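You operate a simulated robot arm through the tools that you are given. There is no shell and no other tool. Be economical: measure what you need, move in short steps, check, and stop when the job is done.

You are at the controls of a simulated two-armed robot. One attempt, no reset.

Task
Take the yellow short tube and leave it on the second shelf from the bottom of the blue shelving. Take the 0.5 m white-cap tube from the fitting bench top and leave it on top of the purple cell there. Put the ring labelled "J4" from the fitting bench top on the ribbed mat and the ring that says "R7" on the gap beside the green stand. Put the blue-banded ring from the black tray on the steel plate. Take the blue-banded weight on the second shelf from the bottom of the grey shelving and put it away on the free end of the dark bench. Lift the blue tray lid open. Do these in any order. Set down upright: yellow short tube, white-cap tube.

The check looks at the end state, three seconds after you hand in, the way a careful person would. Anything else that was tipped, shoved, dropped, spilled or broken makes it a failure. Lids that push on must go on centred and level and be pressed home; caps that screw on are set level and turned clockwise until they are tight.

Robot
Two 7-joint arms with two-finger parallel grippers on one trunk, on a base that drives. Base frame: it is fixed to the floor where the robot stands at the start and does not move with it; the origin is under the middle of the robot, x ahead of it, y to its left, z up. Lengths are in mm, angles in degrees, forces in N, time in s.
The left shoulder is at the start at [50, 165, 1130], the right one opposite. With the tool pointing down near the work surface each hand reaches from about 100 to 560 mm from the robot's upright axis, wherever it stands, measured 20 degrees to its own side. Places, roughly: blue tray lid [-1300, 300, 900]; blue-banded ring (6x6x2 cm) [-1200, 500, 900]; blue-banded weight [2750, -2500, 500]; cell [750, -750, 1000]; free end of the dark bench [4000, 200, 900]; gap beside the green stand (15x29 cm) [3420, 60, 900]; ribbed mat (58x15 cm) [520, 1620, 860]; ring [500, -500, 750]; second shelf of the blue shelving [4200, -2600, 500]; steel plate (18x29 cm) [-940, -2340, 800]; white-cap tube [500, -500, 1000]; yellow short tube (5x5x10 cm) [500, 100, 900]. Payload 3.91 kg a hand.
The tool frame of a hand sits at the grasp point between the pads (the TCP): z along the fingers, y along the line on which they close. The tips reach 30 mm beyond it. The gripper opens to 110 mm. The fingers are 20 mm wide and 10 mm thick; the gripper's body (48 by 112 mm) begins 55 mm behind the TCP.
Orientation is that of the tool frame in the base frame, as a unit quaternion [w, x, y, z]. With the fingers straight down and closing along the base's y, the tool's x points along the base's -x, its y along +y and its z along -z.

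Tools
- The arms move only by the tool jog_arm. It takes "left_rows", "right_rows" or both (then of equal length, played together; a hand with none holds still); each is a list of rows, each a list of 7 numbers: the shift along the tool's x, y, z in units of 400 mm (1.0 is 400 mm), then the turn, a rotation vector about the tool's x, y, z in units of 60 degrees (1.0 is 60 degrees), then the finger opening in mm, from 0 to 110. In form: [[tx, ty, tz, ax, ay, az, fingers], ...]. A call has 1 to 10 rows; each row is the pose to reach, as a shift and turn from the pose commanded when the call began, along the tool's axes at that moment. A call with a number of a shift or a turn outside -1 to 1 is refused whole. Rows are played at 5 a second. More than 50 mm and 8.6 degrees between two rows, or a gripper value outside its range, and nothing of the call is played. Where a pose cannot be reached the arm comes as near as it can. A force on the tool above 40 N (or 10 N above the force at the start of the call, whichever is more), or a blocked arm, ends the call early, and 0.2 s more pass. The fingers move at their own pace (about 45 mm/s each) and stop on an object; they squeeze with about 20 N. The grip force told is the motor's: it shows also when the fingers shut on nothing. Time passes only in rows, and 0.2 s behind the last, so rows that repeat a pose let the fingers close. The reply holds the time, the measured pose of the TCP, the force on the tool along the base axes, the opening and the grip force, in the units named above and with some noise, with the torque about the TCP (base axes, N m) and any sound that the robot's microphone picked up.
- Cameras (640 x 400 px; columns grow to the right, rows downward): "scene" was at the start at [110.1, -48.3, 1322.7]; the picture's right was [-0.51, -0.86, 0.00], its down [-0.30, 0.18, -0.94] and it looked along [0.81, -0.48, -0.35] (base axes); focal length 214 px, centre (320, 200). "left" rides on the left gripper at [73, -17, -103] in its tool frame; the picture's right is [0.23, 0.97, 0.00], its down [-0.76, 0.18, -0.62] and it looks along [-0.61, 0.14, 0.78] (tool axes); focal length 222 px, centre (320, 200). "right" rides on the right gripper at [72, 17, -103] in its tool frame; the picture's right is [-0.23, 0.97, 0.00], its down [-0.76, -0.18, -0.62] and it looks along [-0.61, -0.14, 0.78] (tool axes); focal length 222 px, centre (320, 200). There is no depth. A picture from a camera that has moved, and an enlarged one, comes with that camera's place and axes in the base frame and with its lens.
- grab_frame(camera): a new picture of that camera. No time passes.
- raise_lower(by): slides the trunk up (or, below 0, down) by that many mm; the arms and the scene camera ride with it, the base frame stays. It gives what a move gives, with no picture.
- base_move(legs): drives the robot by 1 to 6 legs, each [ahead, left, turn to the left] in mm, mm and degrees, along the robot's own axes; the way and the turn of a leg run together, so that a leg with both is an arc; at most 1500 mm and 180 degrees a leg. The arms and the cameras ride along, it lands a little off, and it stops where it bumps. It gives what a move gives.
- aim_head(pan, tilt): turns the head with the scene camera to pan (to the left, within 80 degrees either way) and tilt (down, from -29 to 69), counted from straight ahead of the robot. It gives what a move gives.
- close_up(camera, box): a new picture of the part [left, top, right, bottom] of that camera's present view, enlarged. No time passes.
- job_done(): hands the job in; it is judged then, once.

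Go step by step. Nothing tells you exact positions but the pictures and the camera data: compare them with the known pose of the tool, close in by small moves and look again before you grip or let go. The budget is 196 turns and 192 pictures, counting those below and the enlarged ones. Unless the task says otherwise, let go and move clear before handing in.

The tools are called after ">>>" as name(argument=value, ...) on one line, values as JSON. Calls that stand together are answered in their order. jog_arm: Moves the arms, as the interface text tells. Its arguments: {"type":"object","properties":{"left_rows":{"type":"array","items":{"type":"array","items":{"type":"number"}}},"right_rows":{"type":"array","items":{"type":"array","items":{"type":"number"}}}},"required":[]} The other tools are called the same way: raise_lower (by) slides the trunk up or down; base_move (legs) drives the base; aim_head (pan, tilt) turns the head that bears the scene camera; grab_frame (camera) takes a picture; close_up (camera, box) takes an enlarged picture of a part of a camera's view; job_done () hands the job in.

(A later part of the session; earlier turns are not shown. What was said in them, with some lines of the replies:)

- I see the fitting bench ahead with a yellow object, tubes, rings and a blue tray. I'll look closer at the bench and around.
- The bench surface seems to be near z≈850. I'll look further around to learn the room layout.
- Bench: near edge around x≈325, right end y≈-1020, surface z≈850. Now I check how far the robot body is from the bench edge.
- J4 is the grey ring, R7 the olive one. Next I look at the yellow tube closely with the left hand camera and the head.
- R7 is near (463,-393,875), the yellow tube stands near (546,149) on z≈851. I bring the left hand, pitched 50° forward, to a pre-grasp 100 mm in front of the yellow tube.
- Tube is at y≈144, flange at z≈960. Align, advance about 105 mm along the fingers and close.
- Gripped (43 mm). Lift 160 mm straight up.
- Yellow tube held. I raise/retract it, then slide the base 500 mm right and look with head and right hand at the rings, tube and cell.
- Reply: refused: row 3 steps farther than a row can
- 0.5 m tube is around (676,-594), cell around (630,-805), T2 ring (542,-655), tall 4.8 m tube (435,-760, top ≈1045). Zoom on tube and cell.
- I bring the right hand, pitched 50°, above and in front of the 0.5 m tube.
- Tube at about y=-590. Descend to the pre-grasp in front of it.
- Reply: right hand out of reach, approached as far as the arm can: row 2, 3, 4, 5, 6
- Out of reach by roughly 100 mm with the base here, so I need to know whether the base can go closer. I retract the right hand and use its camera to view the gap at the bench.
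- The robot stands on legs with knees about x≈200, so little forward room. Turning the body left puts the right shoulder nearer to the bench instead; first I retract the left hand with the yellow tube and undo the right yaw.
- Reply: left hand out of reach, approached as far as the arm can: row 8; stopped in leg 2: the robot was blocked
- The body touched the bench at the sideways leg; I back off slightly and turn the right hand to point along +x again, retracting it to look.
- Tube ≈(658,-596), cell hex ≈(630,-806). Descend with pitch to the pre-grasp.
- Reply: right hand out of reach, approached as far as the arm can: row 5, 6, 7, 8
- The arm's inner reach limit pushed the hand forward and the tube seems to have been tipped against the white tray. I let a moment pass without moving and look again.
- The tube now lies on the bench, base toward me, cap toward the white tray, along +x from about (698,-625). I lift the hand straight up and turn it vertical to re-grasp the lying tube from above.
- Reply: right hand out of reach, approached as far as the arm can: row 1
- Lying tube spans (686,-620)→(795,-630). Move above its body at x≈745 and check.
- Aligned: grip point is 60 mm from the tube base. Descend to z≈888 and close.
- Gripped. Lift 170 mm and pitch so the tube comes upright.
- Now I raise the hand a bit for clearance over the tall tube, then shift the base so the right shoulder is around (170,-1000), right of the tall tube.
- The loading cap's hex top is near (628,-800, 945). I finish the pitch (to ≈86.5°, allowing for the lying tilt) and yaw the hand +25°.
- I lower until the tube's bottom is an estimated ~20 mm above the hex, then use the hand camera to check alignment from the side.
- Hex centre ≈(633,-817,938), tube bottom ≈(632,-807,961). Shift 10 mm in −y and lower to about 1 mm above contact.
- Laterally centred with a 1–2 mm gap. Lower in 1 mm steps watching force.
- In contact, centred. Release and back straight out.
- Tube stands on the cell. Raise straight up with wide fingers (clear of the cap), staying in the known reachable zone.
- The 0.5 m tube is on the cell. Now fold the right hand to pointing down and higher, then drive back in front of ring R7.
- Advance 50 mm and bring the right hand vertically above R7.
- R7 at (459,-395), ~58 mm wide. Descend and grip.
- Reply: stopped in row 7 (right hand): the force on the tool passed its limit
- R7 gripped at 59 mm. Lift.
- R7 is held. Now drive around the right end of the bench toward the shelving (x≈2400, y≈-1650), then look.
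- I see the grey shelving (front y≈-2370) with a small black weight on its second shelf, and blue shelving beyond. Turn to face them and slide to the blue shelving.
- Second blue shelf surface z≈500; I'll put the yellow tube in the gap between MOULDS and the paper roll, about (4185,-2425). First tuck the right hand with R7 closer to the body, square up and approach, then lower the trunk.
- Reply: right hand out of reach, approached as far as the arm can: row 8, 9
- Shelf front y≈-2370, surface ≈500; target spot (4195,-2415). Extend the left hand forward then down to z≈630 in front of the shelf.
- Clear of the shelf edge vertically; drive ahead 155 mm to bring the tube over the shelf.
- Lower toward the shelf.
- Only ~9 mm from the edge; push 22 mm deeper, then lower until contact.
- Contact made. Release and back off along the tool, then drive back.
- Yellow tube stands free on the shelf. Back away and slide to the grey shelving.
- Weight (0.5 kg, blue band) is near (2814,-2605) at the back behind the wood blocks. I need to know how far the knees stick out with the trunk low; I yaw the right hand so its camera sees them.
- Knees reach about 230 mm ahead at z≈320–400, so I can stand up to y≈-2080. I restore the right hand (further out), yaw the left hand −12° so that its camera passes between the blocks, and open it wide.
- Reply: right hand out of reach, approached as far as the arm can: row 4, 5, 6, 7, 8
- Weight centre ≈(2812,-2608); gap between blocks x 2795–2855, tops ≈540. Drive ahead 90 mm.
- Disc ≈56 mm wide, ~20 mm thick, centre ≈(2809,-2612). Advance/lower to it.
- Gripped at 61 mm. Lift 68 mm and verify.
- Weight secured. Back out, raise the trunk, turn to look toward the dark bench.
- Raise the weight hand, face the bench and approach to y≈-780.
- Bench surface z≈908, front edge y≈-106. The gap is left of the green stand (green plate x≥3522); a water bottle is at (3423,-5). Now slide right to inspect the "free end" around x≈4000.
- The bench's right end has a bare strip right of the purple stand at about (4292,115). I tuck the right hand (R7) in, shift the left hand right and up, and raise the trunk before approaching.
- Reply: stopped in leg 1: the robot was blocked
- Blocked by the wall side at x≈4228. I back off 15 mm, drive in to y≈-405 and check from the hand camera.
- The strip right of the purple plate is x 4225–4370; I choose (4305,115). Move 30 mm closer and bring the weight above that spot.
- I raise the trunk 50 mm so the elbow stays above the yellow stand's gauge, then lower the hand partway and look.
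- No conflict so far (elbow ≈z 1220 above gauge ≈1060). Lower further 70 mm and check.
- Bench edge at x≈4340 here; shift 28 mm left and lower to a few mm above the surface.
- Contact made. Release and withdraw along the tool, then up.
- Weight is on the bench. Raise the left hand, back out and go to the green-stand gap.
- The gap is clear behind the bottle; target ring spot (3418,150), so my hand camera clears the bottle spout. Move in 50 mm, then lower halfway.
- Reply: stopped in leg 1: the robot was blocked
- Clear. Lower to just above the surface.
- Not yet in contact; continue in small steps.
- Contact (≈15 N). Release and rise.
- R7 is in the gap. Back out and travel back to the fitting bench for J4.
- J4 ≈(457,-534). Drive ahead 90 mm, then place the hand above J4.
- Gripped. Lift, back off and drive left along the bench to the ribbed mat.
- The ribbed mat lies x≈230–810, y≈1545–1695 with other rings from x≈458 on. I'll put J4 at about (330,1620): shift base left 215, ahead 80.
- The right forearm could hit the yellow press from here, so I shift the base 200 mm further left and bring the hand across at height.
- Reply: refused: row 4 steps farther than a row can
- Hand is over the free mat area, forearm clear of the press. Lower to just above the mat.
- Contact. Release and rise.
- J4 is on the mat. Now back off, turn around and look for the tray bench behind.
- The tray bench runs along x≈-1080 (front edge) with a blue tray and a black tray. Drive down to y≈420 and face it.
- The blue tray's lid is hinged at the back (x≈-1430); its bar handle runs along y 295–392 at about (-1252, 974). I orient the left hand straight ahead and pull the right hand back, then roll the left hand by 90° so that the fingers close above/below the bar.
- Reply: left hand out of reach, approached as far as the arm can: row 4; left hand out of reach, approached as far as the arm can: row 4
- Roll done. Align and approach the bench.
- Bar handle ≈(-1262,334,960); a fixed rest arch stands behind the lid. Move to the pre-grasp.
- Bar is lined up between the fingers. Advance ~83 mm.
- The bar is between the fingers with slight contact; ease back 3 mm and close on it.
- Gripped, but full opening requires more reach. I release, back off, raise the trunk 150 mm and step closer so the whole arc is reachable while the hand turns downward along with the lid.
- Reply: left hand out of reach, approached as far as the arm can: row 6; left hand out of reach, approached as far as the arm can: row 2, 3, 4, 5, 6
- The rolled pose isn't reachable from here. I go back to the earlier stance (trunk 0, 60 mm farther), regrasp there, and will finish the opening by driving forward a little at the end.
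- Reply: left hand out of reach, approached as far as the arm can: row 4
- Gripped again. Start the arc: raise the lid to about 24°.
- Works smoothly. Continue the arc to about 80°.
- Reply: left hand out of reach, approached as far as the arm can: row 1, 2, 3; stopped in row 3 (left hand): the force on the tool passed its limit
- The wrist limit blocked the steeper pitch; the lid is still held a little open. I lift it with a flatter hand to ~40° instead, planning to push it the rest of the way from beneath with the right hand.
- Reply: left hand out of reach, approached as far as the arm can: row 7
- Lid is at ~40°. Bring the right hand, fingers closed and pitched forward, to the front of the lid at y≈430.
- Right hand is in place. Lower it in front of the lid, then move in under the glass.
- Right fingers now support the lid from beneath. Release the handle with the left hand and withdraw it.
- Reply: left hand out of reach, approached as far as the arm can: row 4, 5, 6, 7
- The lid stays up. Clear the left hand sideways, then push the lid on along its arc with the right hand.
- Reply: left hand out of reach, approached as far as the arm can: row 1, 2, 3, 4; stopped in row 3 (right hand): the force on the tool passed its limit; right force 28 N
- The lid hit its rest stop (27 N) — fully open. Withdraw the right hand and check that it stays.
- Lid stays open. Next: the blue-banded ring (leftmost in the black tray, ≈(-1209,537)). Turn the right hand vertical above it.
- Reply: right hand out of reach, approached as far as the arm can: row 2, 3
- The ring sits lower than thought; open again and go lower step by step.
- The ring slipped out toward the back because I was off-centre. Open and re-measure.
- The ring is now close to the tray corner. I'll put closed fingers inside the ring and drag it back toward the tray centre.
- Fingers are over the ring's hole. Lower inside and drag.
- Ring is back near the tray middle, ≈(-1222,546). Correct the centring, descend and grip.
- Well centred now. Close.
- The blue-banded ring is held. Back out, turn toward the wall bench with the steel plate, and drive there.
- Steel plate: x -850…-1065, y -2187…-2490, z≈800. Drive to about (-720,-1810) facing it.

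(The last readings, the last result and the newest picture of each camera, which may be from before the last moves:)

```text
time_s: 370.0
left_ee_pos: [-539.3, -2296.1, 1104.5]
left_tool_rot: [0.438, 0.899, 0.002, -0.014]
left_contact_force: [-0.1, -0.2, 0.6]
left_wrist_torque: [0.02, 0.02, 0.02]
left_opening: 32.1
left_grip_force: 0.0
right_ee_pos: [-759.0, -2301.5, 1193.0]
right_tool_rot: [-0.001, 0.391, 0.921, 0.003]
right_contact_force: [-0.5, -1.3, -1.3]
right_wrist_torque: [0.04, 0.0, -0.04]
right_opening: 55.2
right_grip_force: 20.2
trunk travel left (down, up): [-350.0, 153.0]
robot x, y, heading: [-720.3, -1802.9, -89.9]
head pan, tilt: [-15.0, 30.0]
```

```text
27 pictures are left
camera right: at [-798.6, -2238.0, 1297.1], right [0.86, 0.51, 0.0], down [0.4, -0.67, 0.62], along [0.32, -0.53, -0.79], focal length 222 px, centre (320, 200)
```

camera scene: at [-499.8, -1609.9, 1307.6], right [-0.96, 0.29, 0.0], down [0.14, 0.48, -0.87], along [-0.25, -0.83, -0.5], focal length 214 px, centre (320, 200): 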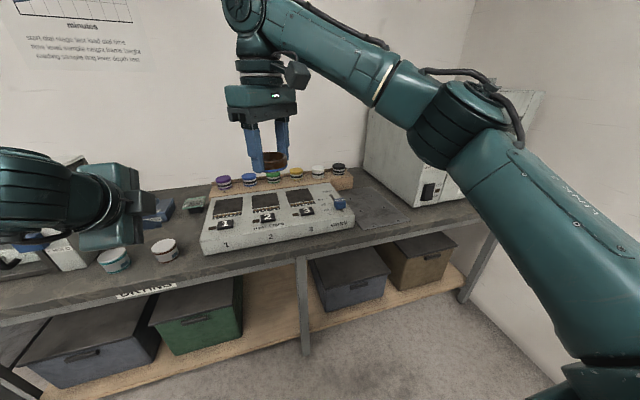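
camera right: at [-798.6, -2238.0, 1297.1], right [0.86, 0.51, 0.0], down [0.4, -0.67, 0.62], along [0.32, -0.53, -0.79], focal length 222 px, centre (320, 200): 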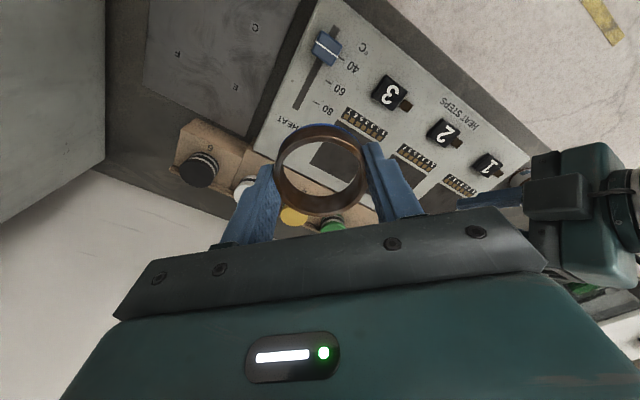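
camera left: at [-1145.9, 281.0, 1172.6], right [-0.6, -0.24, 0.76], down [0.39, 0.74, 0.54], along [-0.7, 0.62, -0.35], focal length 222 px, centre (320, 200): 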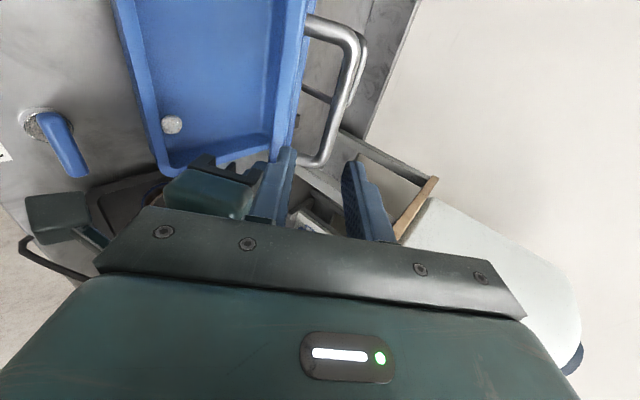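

>>> jog_arm(right_rows=[[0.07, -0.064, 0, 0, 0, 0, 30], [0.14, -0.128, 0, 0, 0, 0, 30], [0.21, -0.192, 0, 0, 0, 0, 30], [0.28, -0.256, 0, 0, 0, 0, 30], [0.35, -0.32, 0, 0, 0, 0, 30], [0.35, -0.32, 0.12, 0, 0, 0, 30], [0.35, -0.32, 0.24, 0, 0, 0, 30], [0.35, -0.32, 0.36, 0, 0, 0, 30], [0.35, -0.32, 0.48, 0, 0, 0, 30], [0.35, -0.32, 0.48, 0, 0, 0, 30]])

>>> grab_frame(camera="right")

>>> grab_frame(camera="scene")

```text
time_s: 372.2
left_ee_pos: [-539.3, -2295.8, 1105.1]
left_tool_rot: [0.438, 0.899, 0.001, -0.014]
left_contact_force: [0.6, 0.4, 0.6]
left_wrist_torque: [0.0, -0.02, -0.02]
left_opening: 31.9
left_grip_force: 0.0
right_ee_pos: [-951.0, -2289.7, 1001.1]
right_tool_rot: [-0.001, 0.39, 0.921, 0.003]
right_contact_force: [0.1, -0.1, -0.2]
right_wrist_torque: [0.02, -0.02, 0.01]
right_opening: 55.2
right_grip_force: 19.9
trunk travel left (down, up): [-350.0, 153.0]
robot x, y, heading: [-723.5, -1802.0, -89.9]
head pan, tilt: [-15.0, 30.0]
```

```text
26 pictures are left
camera right: at [-990.4, -2225.2, 1104.9], right [0.86, 0.51, 0.0], down [0.4, -0.67, 0.62], along [0.32, -0.53, -0.78], focal length 222 px, centre (320, 200)
```

right: 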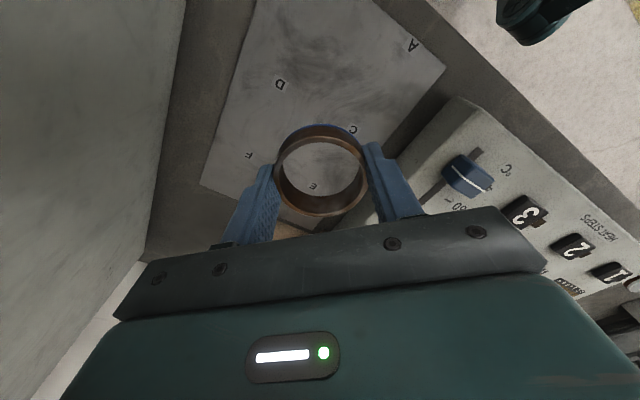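

```text
25 pictures are left
camera scene: at [-748.1, -1919.6, 1307.7], right [-0.97, 0.26, 0.0], down [0.13, 0.48, -0.87], along [-0.22, -0.84, -0.5], focal length 214 px, centre (320, 200)
```

scene: 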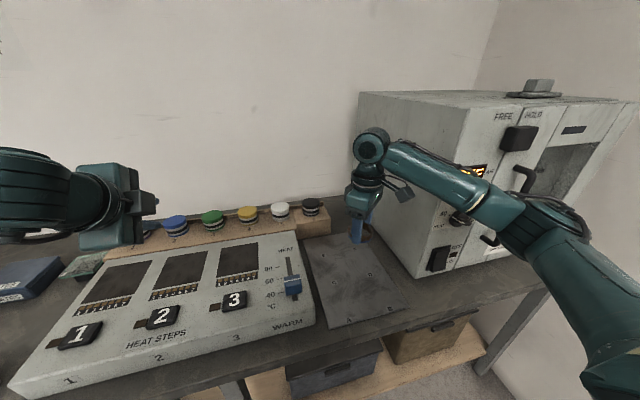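

Over the plate, forearm clear of the oven. Lower to just above.

>>> jog_arm(right_rows=[[0, 0, 0.11, 0, 0, 0, 30], [0, 0, 0.22, 0, 0, 0, 30], [0, 0, 0.32, 0, 0, 0, 30], [0, 0, 0.39, 0, 0, 0, 30], [0, 0, 0.39, 0, 0, 0, 30]])

>>> grab_frame(camera="right")

```text
time_s: 373.4
left_ee_pos: [-539.4, -2295.8, 1105.2]
left_tool_rot: [0.439, 0.898, 0.002, -0.013]
left_contact_force: [0.3, 0.3, -1.0]
left_wrist_torque: [-0.01, -0.02, 0.0]
left_opening: 32.0
left_grip_force: 0.1
right_ee_pos: [-951.6, -2289.7, 844.8]
right_tool_rot: [-0.001, 0.39, 0.921, 0.002]
right_contact_force: [0.4, -0.2, -1.7]
right_wrist_torque: [0.0, 0.05, 0.01]
right_opening: 54.8
right_grip_force: 20.0
trunk travel left (down, up): [-350.0, 153.0]
robot x, y, heading: [-725.4, -1801.0, -89.8]
head pan, tilt: [-15.0, 30.0]
```

```text
24 pictures are left
camera right: at [-990.0, -2226.0, 948.1], right [0.86, 0.51, 0.0], down [0.4, -0.67, 0.62], along [0.32, -0.53, -0.79], focal length 222 px, centre (320, 200)
```

right: 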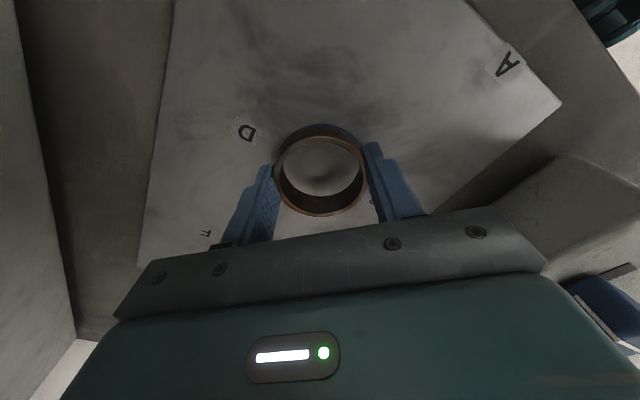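

>>> jog_arm(right_rows=[[0, 0, 0.006, 0, 0, 0, 30], [0, 0, 0.012, 0, 0, 0, 30], [0, 0, 0.018, 0, 0, 0, 30], [0, 0, 0.018, 0, 0, 0, 30]])

```text
time_s: 374.4
left_ee_pos: [-538.4, -2296.0, 1105.2]
left_tool_rot: [0.439, 0.898, 0.001, -0.013]
left_contact_force: [-0.2, -0.5, 0.5]
left_wrist_torque: [0.03, 0.0, 0.01]
left_opening: 31.9
left_grip_force: 0.0
right_ee_pos: [-950.0, -2288.1, 838.6]
right_tool_rot: [-0.002, 0.39, 0.921, 0.003]
right_contact_force: [0.3, 1.2, -1.8]
right_wrist_torque: [-0.01, 0.01, -0.01]
right_opening: 54.9
right_grip_force: 19.9
trunk travel left (down, up): [-350.0, 153.0]
robot x, y, heading: [-725.4, -1805.3, -89.9]
head pan, tilt: [-15.0, 30.0]
```

>>> jog_arm(right_rows=[[0, 0, 0.005, 0, 0, 0, 30], [0, 0, 0.01, 0, 0, 0, 30], [0, 0, 0.015, 0, 0, 0, 30], [0, 0, 0.015, 0, 0, 0, 30]])

```text
time_s: 375.4
left_ee_pos: [-538.6, -2293.5, 1105.1]
left_tool_rot: [0.44, 0.898, 0.001, -0.014]
left_contact_force: [0.0, -0.3, 0.7]
left_wrist_torque: [-0.01, -0.03, -0.04]
left_opening: 32.0
left_grip_force: 0.1
right_ee_pos: [-950.1, -2289.5, 836.8]
right_tool_rot: [0.0, 0.39, 0.921, -0.001]
right_contact_force: [-6.6, 0.4, 26.1]
right_wrist_torque: [0.68, -0.26, 0.28]
right_opening: 55.0
right_grip_force: 20.2
trunk travel left (down, up): [-350.0, 153.0]
robot x, y, heading: [-722.3, -1799.2, -90.0]
head pan, tilt: [-15.0, 30.0]
```

Contact. Ease, release and rise.

>>> jog_arm(right_rows=[[0, 0, -0.008, 0, 0, 0, 58], [0, 0, -0.008, 0, 0, 0, 72], [0, 0, -0.008, 0, 0, 0, 76], [0, 0, -0.09, 0, 0, 0, 76], [0, 0, -0.18, 0, 0, 0, 76], [0, 0, -0.28, 0, 0, 0, 76], [0, 0, -0.38, 0, 0, 0, 76], [0, 0, -0.48, 0, 0, 0, 76]])

>>> grab_frame(camera="right")

```text
time_s: 377.2
left_ee_pos: [-540.7, -2295.2, 1104.0]
left_tool_rot: [0.438, 0.899, 0.001, -0.014]
left_contact_force: [-0.9, 0.1, -0.2]
left_wrist_torque: [-0.03, -0.03, -0.02]
left_opening: 32.2
left_grip_force: 0.1
right_ee_pos: [-950.2, -2289.9, 1025.2]
right_tool_rot: [-0.001, 0.389, 0.921, 0.003]
right_contact_force: [-0.5, 0.0, 0.5]
right_wrist_torque: [-0.02, 0.0, 0.0]
right_opening: 75.9
right_grip_force: 0.0
trunk travel left (down, up): [-350.0, 153.0]
robot x, y, heading: [-722.9, -1799.8, -90.1]
head pan, tilt: [-15.0, 30.0]
```

```text
23 pictures are left
camera right: at [-988.7, -2227.0, 1128.8], right [0.86, 0.52, 0.0], down [0.4, -0.67, 0.62], along [0.32, -0.53, -0.79], focal length 222 px, centre (320, 200)
```

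right: 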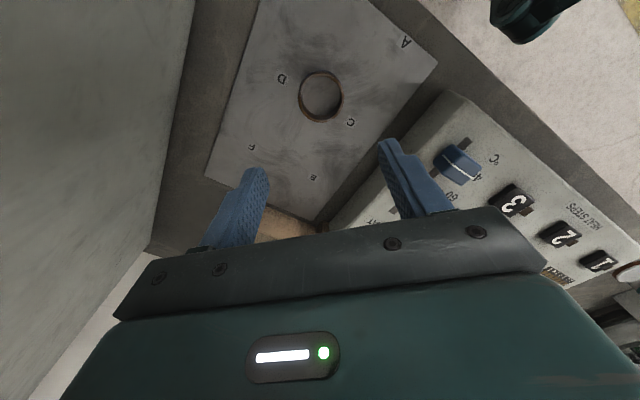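

The ring lies on the plate. I back out and take a last look at the tray lid and the fitting bench before handing in.

>>> close_up(camera="right", box=[240, 40, 400, 140])

>>> base_move(legs=[[-700, 0, 0], [0, 0, -130]])

>>> aim_head(pan=0, tilt=15)

>>> grab_frame(camera="scene")

>>> aim_head(pan=-75, tilt=20)

>>> grab_frame(camera="scene")

```text
4.00 times, centred on (320, 90) of right
camera zoom: at [-988.7, -2227.0, 1128.8], right [0.86, 0.52, 0.0], down [0.4, -0.67, 0.62], along [0.32, -0.53, -0.79], focal length 888 px, centre (320, 640)
```

zoom: 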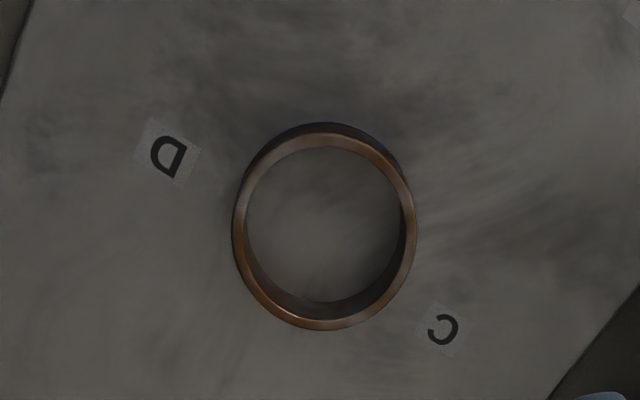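

```text
time_s: 386.4
left_ee_pos: [-1235.4, -942.6, 1104.7]
left_tool_rot: [-0.186, -0.406, 0.802, 0.398]
left_contact_force: [-1.0, -0.2, 0.4]
left_wrist_torque: [-0.03, -0.03, 0.05]
left_opening: 32.0
left_grip_force: 0.1
right_ee_pos: [-989.3, -612.8, 1024.6]
right_tool_rot: [0.001, 0.998, 0.066, 0.002]
right_contact_force: [0.5, 0.2, 1.0]
right_wrist_torque: [-0.01, -0.02, 0.0]
right_opening: 75.8
right_grip_force: 0.0
trunk travel left (down, up): [-350.0, 153.0]
robot x, y, heading: [-729.7, -1083.3, 143.8]
head pan, tilt: [-15.0, 30.0]
```

```text
time_s: 387.1
left_ee_pos: [-1237.3, -941.8, 1104.8]
left_tool_rot: [-0.187, -0.407, 0.801, 0.398]
left_contact_force: [0.3, -0.6, -0.6]
left_wrist_torque: [0.01, 0.01, 0.0]
left_opening: 32.2
left_grip_force: 0.1
right_ee_pos: [-989.2, -614.2, 1025.2]
right_tool_rot: [0.001, 0.998, 0.067, 0.003]
right_contact_force: [-0.4, -0.6, 0.5]
right_wrist_torque: [0.02, -0.03, 0.02]
right_opening: 75.7
right_grip_force: 0.1
trunk travel left (down, up): [-350.0, 153.0]
robot x, y, heading: [-728.0, -1088.3, 143.6]
head pan, tilt: [0.0, 15.0]
```

```text
21 pictures are left
camera scene: at [-827.2, -1013.9, 1331.8], right [0.59, 0.8, 0.0], down [0.21, -0.15, -0.97], along [-0.78, 0.57, -0.26], focal length 214 px, centre (320, 200)
```

scene: 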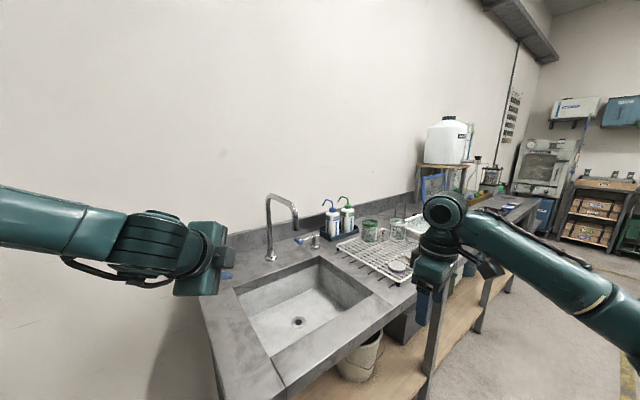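

```text
time_s: 388.6
left_ee_pos: [-1236.9, -942.6, 1104.3]
left_tool_rot: [-0.187, -0.407, 0.801, 0.398]
left_contact_force: [-0.1, 0.0, 0.4]
left_wrist_torque: [-0.02, -0.01, 0.0]
left_opening: 32.0
left_grip_force: 0.1
right_ee_pos: [-988.3, -615.2, 1025.6]
right_tool_rot: [0.002, 0.998, 0.067, 0.003]
right_contact_force: [0.1, 0.4, 0.1]
right_wrist_torque: [-0.04, 0.01, 0.03]
right_opening: 76.1
right_grip_force: 0.1
trunk travel left (down, up): [-350.0, 153.0]
robot x, y, heading: [-728.4, -1083.3, 143.7]
head pan, tilt: [-75.0, 20.0]
```

```text
20 pictures are left
camera scene: at [-718.1, -982.8, 1323.7], right [0.93, -0.36, 0.0], down [-0.12, -0.32, -0.94], along [0.34, 0.87, -0.34], focal length 214 px, centre (320, 200)
```

scene: 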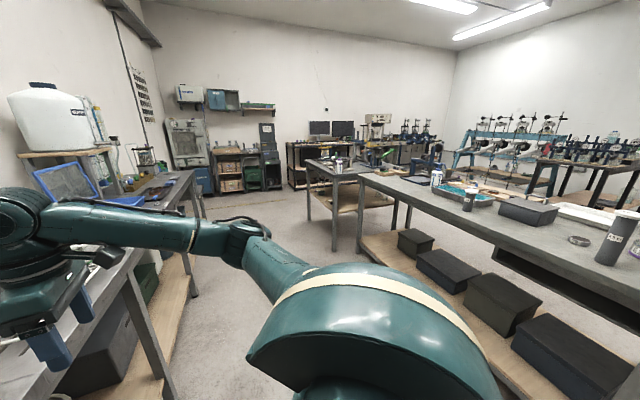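

>>> base_move(legs=[[0, 0, -40]])

>>> grab_frame(camera="scene")

```text
time_s: 390.9
left_ee_pos: [-1016.8, -643.4, 1104.1]
left_tool_rot: [-0.035, -0.099, 0.893, 0.438]
left_contact_force: [0.5, 0.1, -0.4]
left_wrist_torque: [0.02, 0.01, 0.0]
left_opening: 32.1
left_grip_force: 0.1
right_ee_pos: [-614.7, -559.9, 1024.6]
right_tool_rot: [0.003, 0.958, -0.287, 0.002]
right_contact_force: [-0.4, 0.2, 0.5]
right_wrist_torque: [0.04, -0.04, 0.01]
right_opening: 75.9
right_grip_force: 0.1
trunk travel left (down, up): [-350.0, 153.0]
robot x, y, heading: [-729.1, -1085.6, 102.4]
head pan, tilt: [-75.0, 20.0]
```

```text
19 pictures are left
camera scene: at [-652.1, -1015.3, 1323.7], right [0.46, -0.89, 0.0], down [-0.3, -0.16, -0.94], along [0.83, 0.43, -0.34], focal length 214 px, centre (320, 200)
```

scene: 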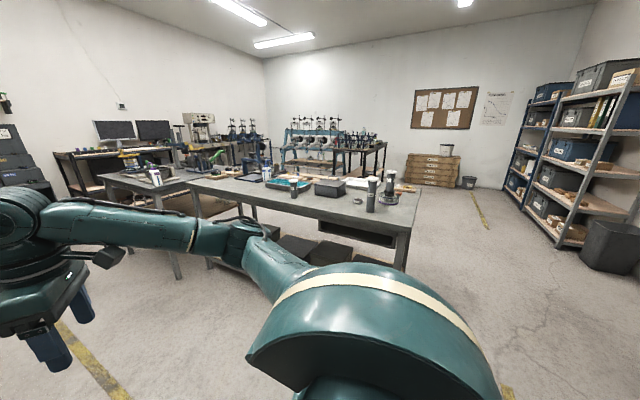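

The lid stays open and the 0.5 m tube stands upright on the cell at the bench end. Everything is in place and both hands are clear, so I hand in.

>>> job_done()

```text
The job is handed in.
```

I handed in the job with all seven items done, both hands clear and empty. The result isn't known yet.

- **Knock during the job:** my hand tipped the 0.5 m tube over while I reached for it. It rolled a little against the white tray. I picked it up and stood it upright on the purple cell, where it was still standing in the last picture.
- **Base contact:** the base bumped something and stopped on three drives: once at the fitting bench, once beside the dark bench and once at its front. I saw nothing disturbed in the pictures afterwards.
- **Least certain placement:** the blue-banded weight is on the bare strip right of the purple stand, at the very end of the dark bench. The rough position given was about 300 mm further along, where the bench was taken up by equipment.
- **Other placements:**
  - The yellow tube stands on the second shelf of the blue shelving.
  - J4 is on the ribbed mat.
  - R7 is behind the water bottle in the gap beside the green stand.
  - The blue-banded ring is on the steel plate.
- **Lid:** the blue tray lid is open and stays open.
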